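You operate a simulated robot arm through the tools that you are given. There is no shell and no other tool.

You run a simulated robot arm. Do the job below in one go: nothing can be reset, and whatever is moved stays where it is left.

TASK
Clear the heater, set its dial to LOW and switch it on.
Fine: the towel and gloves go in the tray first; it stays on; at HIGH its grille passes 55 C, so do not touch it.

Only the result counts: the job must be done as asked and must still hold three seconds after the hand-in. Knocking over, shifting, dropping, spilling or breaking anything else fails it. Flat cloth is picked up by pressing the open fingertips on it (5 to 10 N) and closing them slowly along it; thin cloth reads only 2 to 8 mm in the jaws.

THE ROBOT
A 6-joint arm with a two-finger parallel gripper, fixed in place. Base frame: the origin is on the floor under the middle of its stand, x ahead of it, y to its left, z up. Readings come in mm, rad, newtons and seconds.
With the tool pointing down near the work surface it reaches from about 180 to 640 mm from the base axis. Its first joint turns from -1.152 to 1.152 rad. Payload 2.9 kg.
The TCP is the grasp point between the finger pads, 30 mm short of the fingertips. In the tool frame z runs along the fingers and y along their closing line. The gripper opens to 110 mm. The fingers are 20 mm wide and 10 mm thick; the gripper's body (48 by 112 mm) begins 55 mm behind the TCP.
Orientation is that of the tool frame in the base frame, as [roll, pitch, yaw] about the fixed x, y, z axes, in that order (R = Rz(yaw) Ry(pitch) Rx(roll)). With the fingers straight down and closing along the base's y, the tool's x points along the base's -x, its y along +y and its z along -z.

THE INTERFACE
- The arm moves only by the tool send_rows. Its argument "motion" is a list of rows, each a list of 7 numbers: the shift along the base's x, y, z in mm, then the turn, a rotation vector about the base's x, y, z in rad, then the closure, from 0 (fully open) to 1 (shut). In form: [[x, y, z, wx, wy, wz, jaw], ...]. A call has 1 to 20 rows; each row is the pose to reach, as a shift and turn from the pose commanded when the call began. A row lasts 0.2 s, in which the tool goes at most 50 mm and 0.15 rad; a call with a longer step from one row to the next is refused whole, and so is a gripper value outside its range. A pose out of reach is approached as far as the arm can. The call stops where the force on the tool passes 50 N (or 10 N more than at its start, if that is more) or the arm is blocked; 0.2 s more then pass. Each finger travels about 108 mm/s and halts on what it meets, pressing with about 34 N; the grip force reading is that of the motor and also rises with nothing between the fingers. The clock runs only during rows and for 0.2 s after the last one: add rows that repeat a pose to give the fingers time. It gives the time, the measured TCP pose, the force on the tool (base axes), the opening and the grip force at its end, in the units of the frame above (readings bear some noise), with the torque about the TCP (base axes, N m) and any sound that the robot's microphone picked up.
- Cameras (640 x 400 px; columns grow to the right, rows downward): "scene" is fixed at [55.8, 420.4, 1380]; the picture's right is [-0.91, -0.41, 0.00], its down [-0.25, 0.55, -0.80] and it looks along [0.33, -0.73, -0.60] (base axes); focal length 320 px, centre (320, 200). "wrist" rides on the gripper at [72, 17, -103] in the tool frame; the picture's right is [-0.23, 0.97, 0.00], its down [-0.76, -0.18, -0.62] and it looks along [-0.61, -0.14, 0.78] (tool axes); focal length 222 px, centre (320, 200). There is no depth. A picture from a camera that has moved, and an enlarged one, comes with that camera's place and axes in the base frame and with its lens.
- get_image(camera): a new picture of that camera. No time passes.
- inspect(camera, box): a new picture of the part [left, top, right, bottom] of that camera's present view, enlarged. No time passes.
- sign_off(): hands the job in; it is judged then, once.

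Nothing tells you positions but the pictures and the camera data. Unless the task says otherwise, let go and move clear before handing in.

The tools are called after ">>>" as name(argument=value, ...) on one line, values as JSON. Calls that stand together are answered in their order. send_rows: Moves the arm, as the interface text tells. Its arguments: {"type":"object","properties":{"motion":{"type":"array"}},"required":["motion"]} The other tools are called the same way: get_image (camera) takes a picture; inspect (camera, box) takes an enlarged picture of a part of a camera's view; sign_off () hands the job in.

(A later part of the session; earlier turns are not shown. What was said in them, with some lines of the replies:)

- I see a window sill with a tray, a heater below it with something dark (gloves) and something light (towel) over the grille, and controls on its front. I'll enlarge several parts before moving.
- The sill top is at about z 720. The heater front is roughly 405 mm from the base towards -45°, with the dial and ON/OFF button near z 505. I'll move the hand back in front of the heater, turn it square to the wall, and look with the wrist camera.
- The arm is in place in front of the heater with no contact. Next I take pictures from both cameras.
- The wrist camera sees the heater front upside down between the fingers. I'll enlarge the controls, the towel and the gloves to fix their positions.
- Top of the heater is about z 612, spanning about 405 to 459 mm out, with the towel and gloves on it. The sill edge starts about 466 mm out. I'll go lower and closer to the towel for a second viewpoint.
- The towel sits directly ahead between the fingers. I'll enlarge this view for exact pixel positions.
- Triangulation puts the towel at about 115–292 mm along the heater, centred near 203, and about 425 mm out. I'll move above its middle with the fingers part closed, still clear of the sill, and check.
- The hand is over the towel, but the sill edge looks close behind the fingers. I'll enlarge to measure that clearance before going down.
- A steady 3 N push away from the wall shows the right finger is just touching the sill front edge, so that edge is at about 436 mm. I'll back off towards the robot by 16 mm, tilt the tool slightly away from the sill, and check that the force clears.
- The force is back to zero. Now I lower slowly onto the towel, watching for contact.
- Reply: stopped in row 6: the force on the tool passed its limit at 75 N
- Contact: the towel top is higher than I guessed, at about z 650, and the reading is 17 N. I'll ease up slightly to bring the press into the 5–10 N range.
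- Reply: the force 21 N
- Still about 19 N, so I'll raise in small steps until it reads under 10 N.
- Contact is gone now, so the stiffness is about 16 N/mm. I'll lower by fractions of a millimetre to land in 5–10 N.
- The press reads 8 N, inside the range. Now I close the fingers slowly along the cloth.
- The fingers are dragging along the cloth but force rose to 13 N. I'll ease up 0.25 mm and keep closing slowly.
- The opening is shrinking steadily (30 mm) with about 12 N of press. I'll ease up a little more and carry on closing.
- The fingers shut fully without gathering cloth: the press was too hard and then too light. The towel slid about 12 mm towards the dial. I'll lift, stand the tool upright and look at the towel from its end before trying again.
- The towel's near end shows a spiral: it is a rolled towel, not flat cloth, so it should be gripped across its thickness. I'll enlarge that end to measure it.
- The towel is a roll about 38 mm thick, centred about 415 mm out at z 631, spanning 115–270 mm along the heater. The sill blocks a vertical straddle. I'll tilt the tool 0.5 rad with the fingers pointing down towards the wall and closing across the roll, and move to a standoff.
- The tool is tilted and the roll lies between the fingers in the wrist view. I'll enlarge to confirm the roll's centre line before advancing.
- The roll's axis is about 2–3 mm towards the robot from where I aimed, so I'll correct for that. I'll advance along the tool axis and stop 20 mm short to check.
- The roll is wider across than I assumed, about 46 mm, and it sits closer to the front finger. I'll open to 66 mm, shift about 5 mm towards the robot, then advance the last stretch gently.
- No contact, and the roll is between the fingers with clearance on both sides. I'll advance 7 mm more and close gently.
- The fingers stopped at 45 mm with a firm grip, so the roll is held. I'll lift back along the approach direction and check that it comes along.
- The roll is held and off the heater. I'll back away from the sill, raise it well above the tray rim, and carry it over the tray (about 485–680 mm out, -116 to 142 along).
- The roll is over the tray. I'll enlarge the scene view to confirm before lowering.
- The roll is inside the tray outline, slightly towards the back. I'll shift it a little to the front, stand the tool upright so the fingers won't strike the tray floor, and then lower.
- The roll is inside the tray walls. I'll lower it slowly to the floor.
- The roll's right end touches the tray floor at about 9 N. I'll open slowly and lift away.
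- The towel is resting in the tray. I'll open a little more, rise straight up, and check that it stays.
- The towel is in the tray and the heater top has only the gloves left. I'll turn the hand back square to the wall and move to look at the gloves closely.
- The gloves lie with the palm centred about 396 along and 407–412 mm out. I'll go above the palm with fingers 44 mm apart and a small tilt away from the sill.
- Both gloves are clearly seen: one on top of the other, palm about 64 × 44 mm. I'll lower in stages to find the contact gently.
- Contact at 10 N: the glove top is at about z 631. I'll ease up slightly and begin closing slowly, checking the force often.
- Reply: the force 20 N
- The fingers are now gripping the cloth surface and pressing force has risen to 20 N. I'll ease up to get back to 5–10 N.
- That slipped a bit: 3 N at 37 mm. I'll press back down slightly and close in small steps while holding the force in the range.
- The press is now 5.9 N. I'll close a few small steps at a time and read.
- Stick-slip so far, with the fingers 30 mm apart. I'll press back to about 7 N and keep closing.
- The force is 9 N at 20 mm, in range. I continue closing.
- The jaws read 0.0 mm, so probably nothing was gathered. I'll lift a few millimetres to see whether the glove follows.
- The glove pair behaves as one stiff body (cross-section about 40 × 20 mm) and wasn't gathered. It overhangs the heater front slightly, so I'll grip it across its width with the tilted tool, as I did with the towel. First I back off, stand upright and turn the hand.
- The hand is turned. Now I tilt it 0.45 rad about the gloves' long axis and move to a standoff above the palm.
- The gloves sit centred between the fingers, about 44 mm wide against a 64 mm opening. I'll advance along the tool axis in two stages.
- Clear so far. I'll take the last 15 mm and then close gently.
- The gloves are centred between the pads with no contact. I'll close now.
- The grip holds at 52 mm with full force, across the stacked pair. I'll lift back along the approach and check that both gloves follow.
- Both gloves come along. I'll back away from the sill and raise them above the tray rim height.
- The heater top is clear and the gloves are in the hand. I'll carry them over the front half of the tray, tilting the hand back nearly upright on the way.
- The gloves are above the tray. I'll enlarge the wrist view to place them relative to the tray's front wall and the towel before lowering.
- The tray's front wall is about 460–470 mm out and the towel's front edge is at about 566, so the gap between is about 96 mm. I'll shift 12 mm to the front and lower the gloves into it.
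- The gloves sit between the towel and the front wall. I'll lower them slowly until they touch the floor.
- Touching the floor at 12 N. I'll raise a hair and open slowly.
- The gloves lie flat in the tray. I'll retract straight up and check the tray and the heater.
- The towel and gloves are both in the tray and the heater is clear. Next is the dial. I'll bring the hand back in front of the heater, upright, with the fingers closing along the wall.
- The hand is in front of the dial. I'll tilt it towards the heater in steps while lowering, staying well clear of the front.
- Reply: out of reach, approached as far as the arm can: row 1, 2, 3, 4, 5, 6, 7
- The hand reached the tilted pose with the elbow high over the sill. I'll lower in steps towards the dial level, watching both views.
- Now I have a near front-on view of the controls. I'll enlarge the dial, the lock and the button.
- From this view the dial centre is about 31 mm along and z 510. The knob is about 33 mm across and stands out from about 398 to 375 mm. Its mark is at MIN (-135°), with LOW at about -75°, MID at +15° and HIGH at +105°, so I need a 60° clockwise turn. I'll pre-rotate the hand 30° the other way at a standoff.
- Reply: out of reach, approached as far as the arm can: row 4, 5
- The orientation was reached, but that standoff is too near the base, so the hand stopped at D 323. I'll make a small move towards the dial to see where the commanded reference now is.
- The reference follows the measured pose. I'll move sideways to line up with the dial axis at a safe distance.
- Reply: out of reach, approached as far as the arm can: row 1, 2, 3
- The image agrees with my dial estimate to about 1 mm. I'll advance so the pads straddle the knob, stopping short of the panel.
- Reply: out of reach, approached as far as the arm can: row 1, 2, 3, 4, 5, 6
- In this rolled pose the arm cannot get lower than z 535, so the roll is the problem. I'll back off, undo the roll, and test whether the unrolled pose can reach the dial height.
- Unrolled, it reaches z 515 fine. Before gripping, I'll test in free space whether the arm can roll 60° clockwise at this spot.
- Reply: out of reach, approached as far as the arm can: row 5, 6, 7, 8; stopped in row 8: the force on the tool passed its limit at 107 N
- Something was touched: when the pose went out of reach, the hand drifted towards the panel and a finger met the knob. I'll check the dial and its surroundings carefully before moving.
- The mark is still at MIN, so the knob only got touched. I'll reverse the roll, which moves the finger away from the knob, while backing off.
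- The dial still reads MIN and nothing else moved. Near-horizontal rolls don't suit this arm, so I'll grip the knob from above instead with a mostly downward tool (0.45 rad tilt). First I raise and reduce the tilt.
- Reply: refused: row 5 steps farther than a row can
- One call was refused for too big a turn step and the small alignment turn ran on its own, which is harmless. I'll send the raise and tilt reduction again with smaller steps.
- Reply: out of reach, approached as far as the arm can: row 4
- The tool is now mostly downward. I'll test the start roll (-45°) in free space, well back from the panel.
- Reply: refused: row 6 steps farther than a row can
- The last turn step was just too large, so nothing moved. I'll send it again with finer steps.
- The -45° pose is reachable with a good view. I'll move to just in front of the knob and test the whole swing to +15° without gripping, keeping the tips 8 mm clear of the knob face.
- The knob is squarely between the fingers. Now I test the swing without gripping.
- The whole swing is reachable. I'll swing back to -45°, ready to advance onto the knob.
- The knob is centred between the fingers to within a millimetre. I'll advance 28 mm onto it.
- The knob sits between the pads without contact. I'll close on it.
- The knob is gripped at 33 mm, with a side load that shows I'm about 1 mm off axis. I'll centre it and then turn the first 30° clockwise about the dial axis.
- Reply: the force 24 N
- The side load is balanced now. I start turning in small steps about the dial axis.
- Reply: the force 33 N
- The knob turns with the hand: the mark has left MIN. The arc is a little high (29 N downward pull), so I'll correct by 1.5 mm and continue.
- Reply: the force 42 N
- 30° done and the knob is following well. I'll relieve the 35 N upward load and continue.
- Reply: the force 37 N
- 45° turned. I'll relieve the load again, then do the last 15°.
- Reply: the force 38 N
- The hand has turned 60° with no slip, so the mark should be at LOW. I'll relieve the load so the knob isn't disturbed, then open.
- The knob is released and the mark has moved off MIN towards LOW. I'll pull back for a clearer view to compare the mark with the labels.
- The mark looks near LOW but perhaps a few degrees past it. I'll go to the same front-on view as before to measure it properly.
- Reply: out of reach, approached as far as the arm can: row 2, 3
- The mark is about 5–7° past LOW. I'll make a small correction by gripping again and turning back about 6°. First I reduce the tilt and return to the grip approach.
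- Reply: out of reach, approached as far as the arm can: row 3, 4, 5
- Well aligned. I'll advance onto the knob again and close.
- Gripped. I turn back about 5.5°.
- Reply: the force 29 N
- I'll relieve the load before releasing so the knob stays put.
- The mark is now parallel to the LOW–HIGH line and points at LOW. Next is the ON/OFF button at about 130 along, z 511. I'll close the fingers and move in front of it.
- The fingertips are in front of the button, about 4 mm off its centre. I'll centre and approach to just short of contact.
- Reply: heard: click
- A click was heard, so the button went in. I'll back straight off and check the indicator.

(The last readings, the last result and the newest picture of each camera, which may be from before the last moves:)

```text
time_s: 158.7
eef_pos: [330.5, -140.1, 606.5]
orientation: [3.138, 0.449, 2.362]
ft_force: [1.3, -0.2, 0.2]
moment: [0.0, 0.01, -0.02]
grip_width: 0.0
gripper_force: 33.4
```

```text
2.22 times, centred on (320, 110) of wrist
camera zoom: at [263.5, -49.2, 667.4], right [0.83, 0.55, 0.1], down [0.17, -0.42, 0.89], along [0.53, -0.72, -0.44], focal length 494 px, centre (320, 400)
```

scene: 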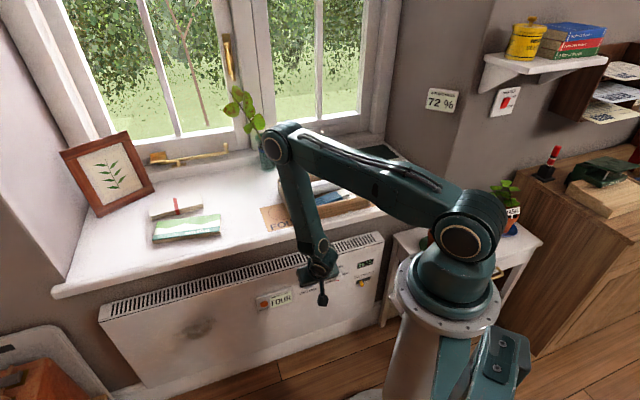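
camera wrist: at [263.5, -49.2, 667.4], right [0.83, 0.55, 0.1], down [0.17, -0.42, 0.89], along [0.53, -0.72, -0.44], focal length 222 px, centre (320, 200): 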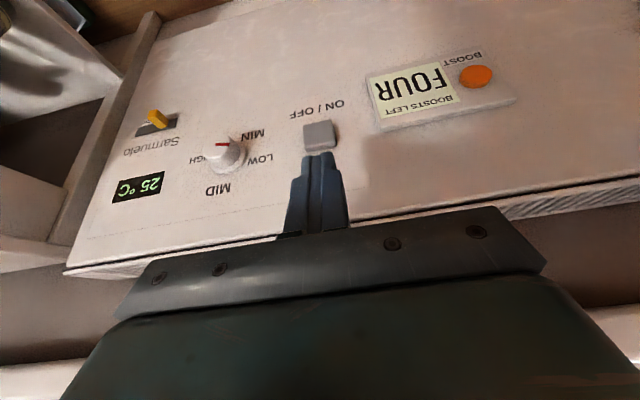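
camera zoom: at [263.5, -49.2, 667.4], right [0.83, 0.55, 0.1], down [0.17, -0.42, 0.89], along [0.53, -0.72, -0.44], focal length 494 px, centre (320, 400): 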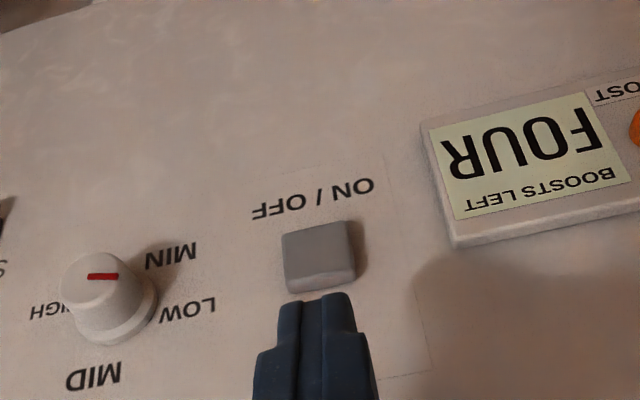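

The display has gone from 20 to 25 °C, so the heater is on, and the dial points to LOW. I'll raise the arm clear of the heater and check the indicator and the final state.

>>> send_rows(motion=[[-3, 3, 30, 0, 0, 0, 1], [-6, 6, 65, 0, 0, 0, 0.9], [-6, 6, 100, 0, 0, 0, 0.8], [-6, 6, 135, 0, 0, 0, 0.7], [-6, 6, 170, 0.06, 0.06, 0, 0.6], [-6, 6, 205, 0.12, 0.12, 0, 0.6], [-6, 6, 240, 0.2, 0.2, 0, 0.6], [0, 0, 275, 0.28, 0.28, 0, 0.6], [10, 10, 300, 0.318, 0.318, 0, 0.6], [20, 20, 320, 0.318, 0.318, 0, 0.6], [20, 20, 320, 0.318, 0.318, 0, 0.6]])

>>> get_image(camera="scene")

>>> inspect(camera="scene", box=[240, 240, 400, 320])

>>> inspect(camera="scene", box=[310, 240, 390, 300])

```text
time_s: 161.1
eef_pos: [349.4, -120.7, 925.9]
orientation: [3.136, -0.001, 2.361]
ft_force: [0.1, 0.0, -1.1]
moment: [0.0, 0.0, 0.0]
grip_width: 44.2
gripper_force: 0.1
```

```text
taken
```

scene: 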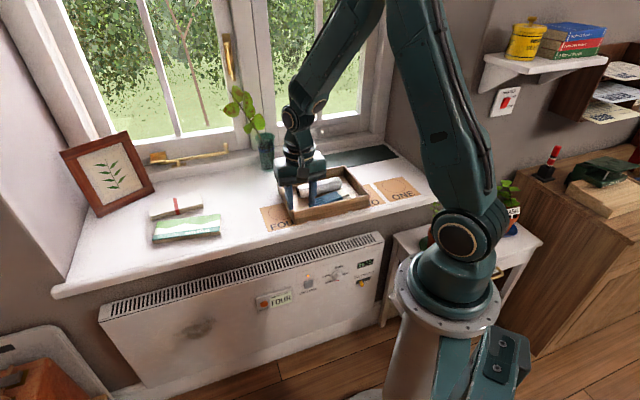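

```text
4.00 times, centred on (320, 280) of scene
camera zoom: at [55.8, 420.4, 1380.0], right [-0.91, -0.41, 0.0], down [-0.25, 0.55, -0.8], along [0.33, -0.73, -0.6], focal length 1282 px, centre (320, -120)
```

zoom: 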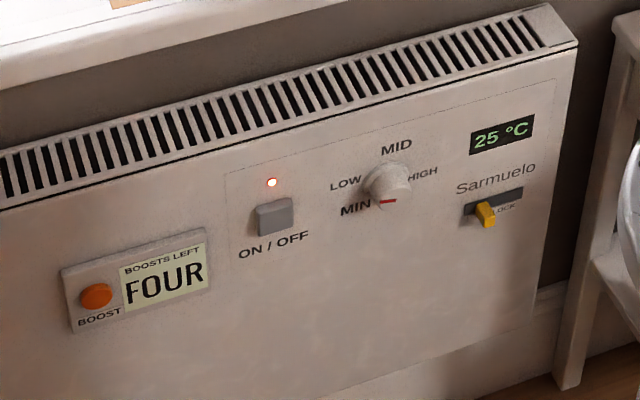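

```text
6.67 times, centred on (350, 270) of scene
camera zoom: at [55.8, 420.4, 1380.0], right [-0.91, -0.41, 0.0], down [-0.25, 0.55, -0.8], along [0.33, -0.73, -0.6], focal length 2137 px, centre (120, -267)
```

zoom: 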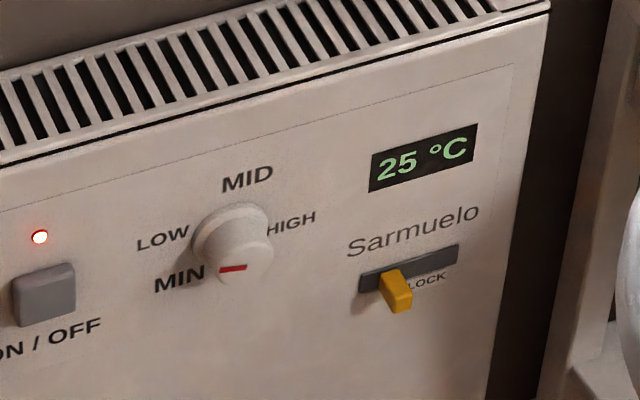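

The LED is lit, the display reads 25 °C, and the dial mark is about 3° from the LOW direction. I'll hold still for a few seconds to make sure it stays on and everything is settled.

>>> send_rows(motion=[[0, 0, 10, 0, 0, 0, 0.6], [0, 0, 20, 0, 0, 0, 0.6], [0, 0, 20, 0, 0, 0, 0.6], [0, 0, 20, 0, 0, 0, 0.6], [0, 0, 20, 0, 0, 0, 0.6], [0, 0, 20, 0, 0, 0, 0.6], [0, 0, 20, 0, 0, 0, 0.6], [0, 0, 20, 0, 0, 0, 0.6], [0, 0, 20, 0, 0, 0, 0.6], [0, 0, 20, 0, 0, 0, 0.6], [0, 0, 20, 0, 0, 0, 0.6], [0, 0, 20, 0, 0, 0, 0.6], [0, 0, 20, 0, 0, 0, 0.6], [0, 0, 20, 0, 0, 0, 0.6], [0, 0, 20, 0, 0, 0, 0.6], [0, 0, 20, 0, 0, 0, 0.6], [0, 0, 20, 0, 0, 0, 0.6], [0, 0, 20, 0, 0, 0, 0.6], [0, 0, 20, 0, 0, 0, 0.6], [0, 0, 20, 0, 0, 0, 0.6]])

>>> inspect(camera="scene", box=[240, 240, 400, 320])

>>> inspect(camera="scene", box=[250, 140, 410, 240])

>>> get_image(camera="scene")

```text
time_s: 165.3
eef_pos: [348.9, -121.1, 945.7]
orientation: [3.136, 0.001, 2.363]
ft_force: [0.5, 0.9, 0.1]
moment: [0.03, 0.04, -0.01]
grip_width: 43.8
gripper_force: 0.0
```

```text
4.00 times, centred on (320, 280) of scene
camera zoom: at [55.8, 420.4, 1380.0], right [-0.91, -0.41, 0.0], down [-0.25, 0.55, -0.8], along [0.33, -0.73, -0.6], focal length 1282 px, centre (320, -120)
```

zoom: 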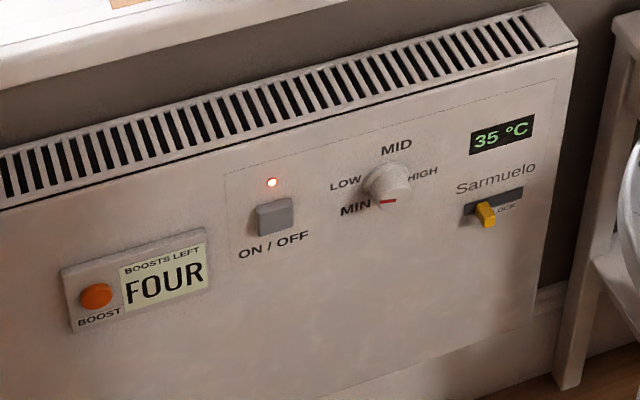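

```text
4.00 times, centred on (330, 190) of scene
camera zoom: at [55.8, 420.4, 1380.0], right [-0.91, -0.41, 0.0], down [-0.25, 0.55, -0.8], along [0.33, -0.73, -0.6], focal length 1282 px, centre (280, 240)
```

zoom: 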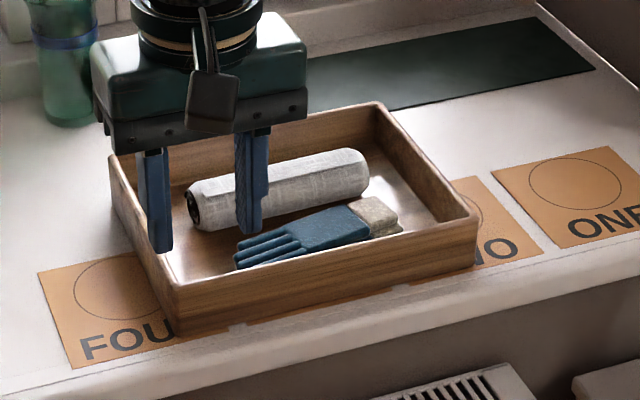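

```text
taken
```

scene: 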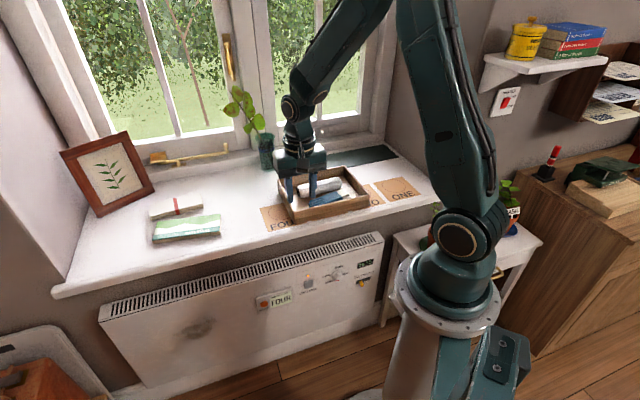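

Still on, now 35 °C, with the towel and gloves in the tray. I'll wait a little longer to see that the temperature levels off as LOW should.

>>> send_rows(motion=[[0, 0, 0, 0, 0, 0, 0.6], [0, 0, 0, 0, 0, 0, 0.6], [0, 0, 0, 0, 0, 0, 0.6], [0, 0, 0, 0, 0, 0, 0.6], [0, 0, 0, 0, 0, 0, 0.6], [0, 0, 0, 0, 0, 0, 0.6], [0, 0, 0, 0, 0, 0, 0.6], [0, 0, 0, 0, 0, 0, 0.6], [0, 0, 0, 0, 0, 0, 0.6], [0, 0, 0, 0, 0, 0, 0.6], [0, 0, 0, 0, 0, 0, 0.6], [0, 0, 0, 0, 0, 0, 0.6], [0, 0, 0, 0, 0, 0, 0.6], [0, 0, 0, 0, 0, 0, 0.6], [0, 0, 0, 0, 0, 0, 0.6], [0, 0, 0, 0, 0, 0, 0.6], [0, 0, 0, 0, 0, 0, 0.6], [0, 0, 0, 0, 0, 0, 0.6], [0, 0, 0, 0, 0, 0, 0.6], [0, 0, 0, 0, 0, 0, 0.6]])

>>> inspect(camera="scene", box=[310, 240, 390, 300])

```text
time_s: 169.5
eef_pos: [349.8, -121.1, 945.8]
orientation: [3.135, -0.001, 2.363]
ft_force: [-0.1, 0.1, 0.1]
moment: [0.0, 0.0, 0.02]
grip_width: 44.0
gripper_force: 0.0
```

```text
6.67 times, centred on (350, 270) of scene
camera zoom: at [55.8, 420.4, 1380.0], right [-0.91, -0.41, 0.0], down [-0.25, 0.55, -0.8], along [0.33, -0.73, -0.6], focal length 2137 px, centre (120, -267)
```

zoom: 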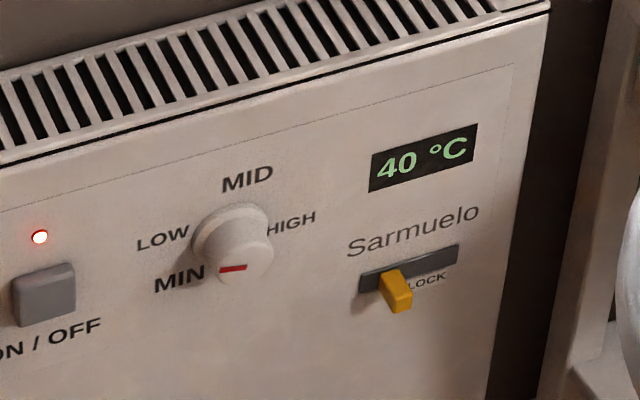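

>>> send_rows(motion=[[0, 0, 0, 0, 0, 0, 0.6], [0, 0, 0, 0, 0, 0, 0.6], [0, 0, 0, 0, 0, 0, 0.6], [0, 0, 0, 0, 0, 0, 0.6], [0, 0, 0, 0, 0, 0, 0.6], [0, 0, 0, 0, 0, 0, 0.6], [0, 0, 0, 0, 0, 0, 0.6], [0, 0, 0, 0, 0, 0, 0.6], [0, 0, 0, 0, 0, 0, 0.6], [0, 0, 0, 0, 0, 0, 0.6], [0, 0, 0, 0, 0, 0, 0.6], [0, 0, 0, 0, 0, 0, 0.6], [0, 0, 0, 0, 0, 0, 0.6], [0, 0, 0, 0, 0, 0, 0.6], [0, 0, 0, 0, 0, 0, 0.6], [0, 0, 0, 0, 0, 0, 0.6], [0, 0, 0, 0, 0, 0, 0.6], [0, 0, 0, 0, 0, 0, 0.6], [0, 0, 0, 0, 0, 0, 0.6], [0, 0, 0, 0, 0, 0, 0.6]])

>>> send_rows(motion=[[0, 0, 0, 0, 0, 0, 0.6], [0, 0, 0, 0, 0, 0, 0.6], [0, 0, 0, 0, 0, 0, 0.6], [0, 0, 0, 0, 0, 0, 0.6], [0, 0, 0, 0, 0, 0, 0.6], [0, 0, 0, 0, 0, 0, 0.6], [0, 0, 0, 0, 0, 0, 0.6], [0, 0, 0, 0, 0, 0, 0.6], [0, 0, 0, 0, 0, 0, 0.6], [0, 0, 0, 0, 0, 0, 0.6], [0, 0, 0, 0, 0, 0, 0.6], [0, 0, 0, 0, 0, 0, 0.6], [0, 0, 0, 0, 0, 0, 0.6], [0, 0, 0, 0, 0, 0, 0.6], [0, 0, 0, 0, 0, 0, 0.6], [0, 0, 0, 0, 0, 0, 0.6], [0, 0, 0, 0, 0, 0, 0.6], [0, 0, 0, 0, 0, 0, 0.6], [0, 0, 0, 0, 0, 0, 0.6], [0, 0, 0, 0, 0, 0, 0.6]])

>>> inspect(camera="scene", box=[310, 240, 390, 300])

```text
time_s: 173.7
eef_pos: [350.3, -122.3, 946.4]
orientation: [3.136, 0.0, 2.361]
ft_force: [-0.5, -0.2, -0.2]
moment: [0.04, -0.02, -0.01]
grip_width: 44.0
gripper_force: 0.1
```

```text
time_s: 177.9
eef_pos: [349.7, -121.8, 945.9]
orientation: [3.136, -0.001, 2.362]
ft_force: [0.3, 0.4, 0.3]
moment: [0.01, 0.0, 0.02]
grip_width: 44.0
gripper_force: 0.1
```

```text
6.67 times, centred on (350, 270) of scene
camera zoom: at [55.8, 420.4, 1380.0], right [-0.91, -0.41, 0.0], down [-0.25, 0.55, -0.8], along [0.33, -0.73, -0.6], focal length 2137 px, centre (120, -267)
```

zoom: 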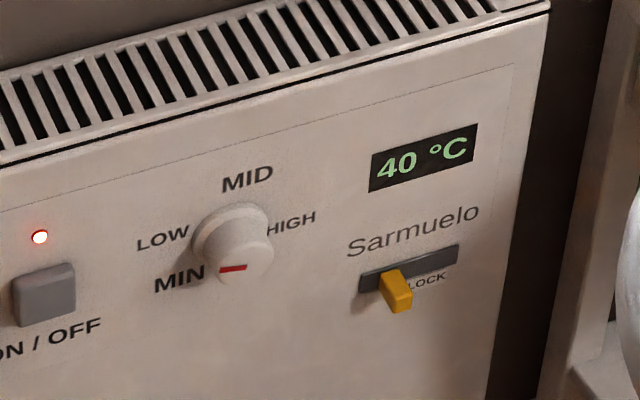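

The heater is on and steady at 40 °C with the dial at LOW. The towel and gloves are in the tray, and the hand is clear and holding nothing, so I'm handing in.

>>> sign_off()

```text
The job is handed in.
```

The heater is clear, its dial points to LOW and it is switched on. The job is handed in; I haven't seen the judgement.

- **Tray:** The towel and gloves are both in it. The "flat cloth" press failed on both: the towel turned out to be a roll, and the glove pair lifted as one piece. I gripped both across their width instead.
- **Dial:** The first turn went a few degrees past LOW, so I gripped it again and turned it back. In the pictures the mark is now about 3° from the LOW direction.
- **Heater:** The button clicked and the red light came on. The display rose from 20 °C to 40 °C and held there for the last 8 seconds I watched. I did not touch the BOOST button or the lock.
- **Unplanned contacts:** A finger brushed the front edge of the sill, and another pressed the dial hard (107 N) while I was testing a pose. I saw nothing move or break, and the dial still read MIN afterwards.

The hand is empty and well clear of the heater.
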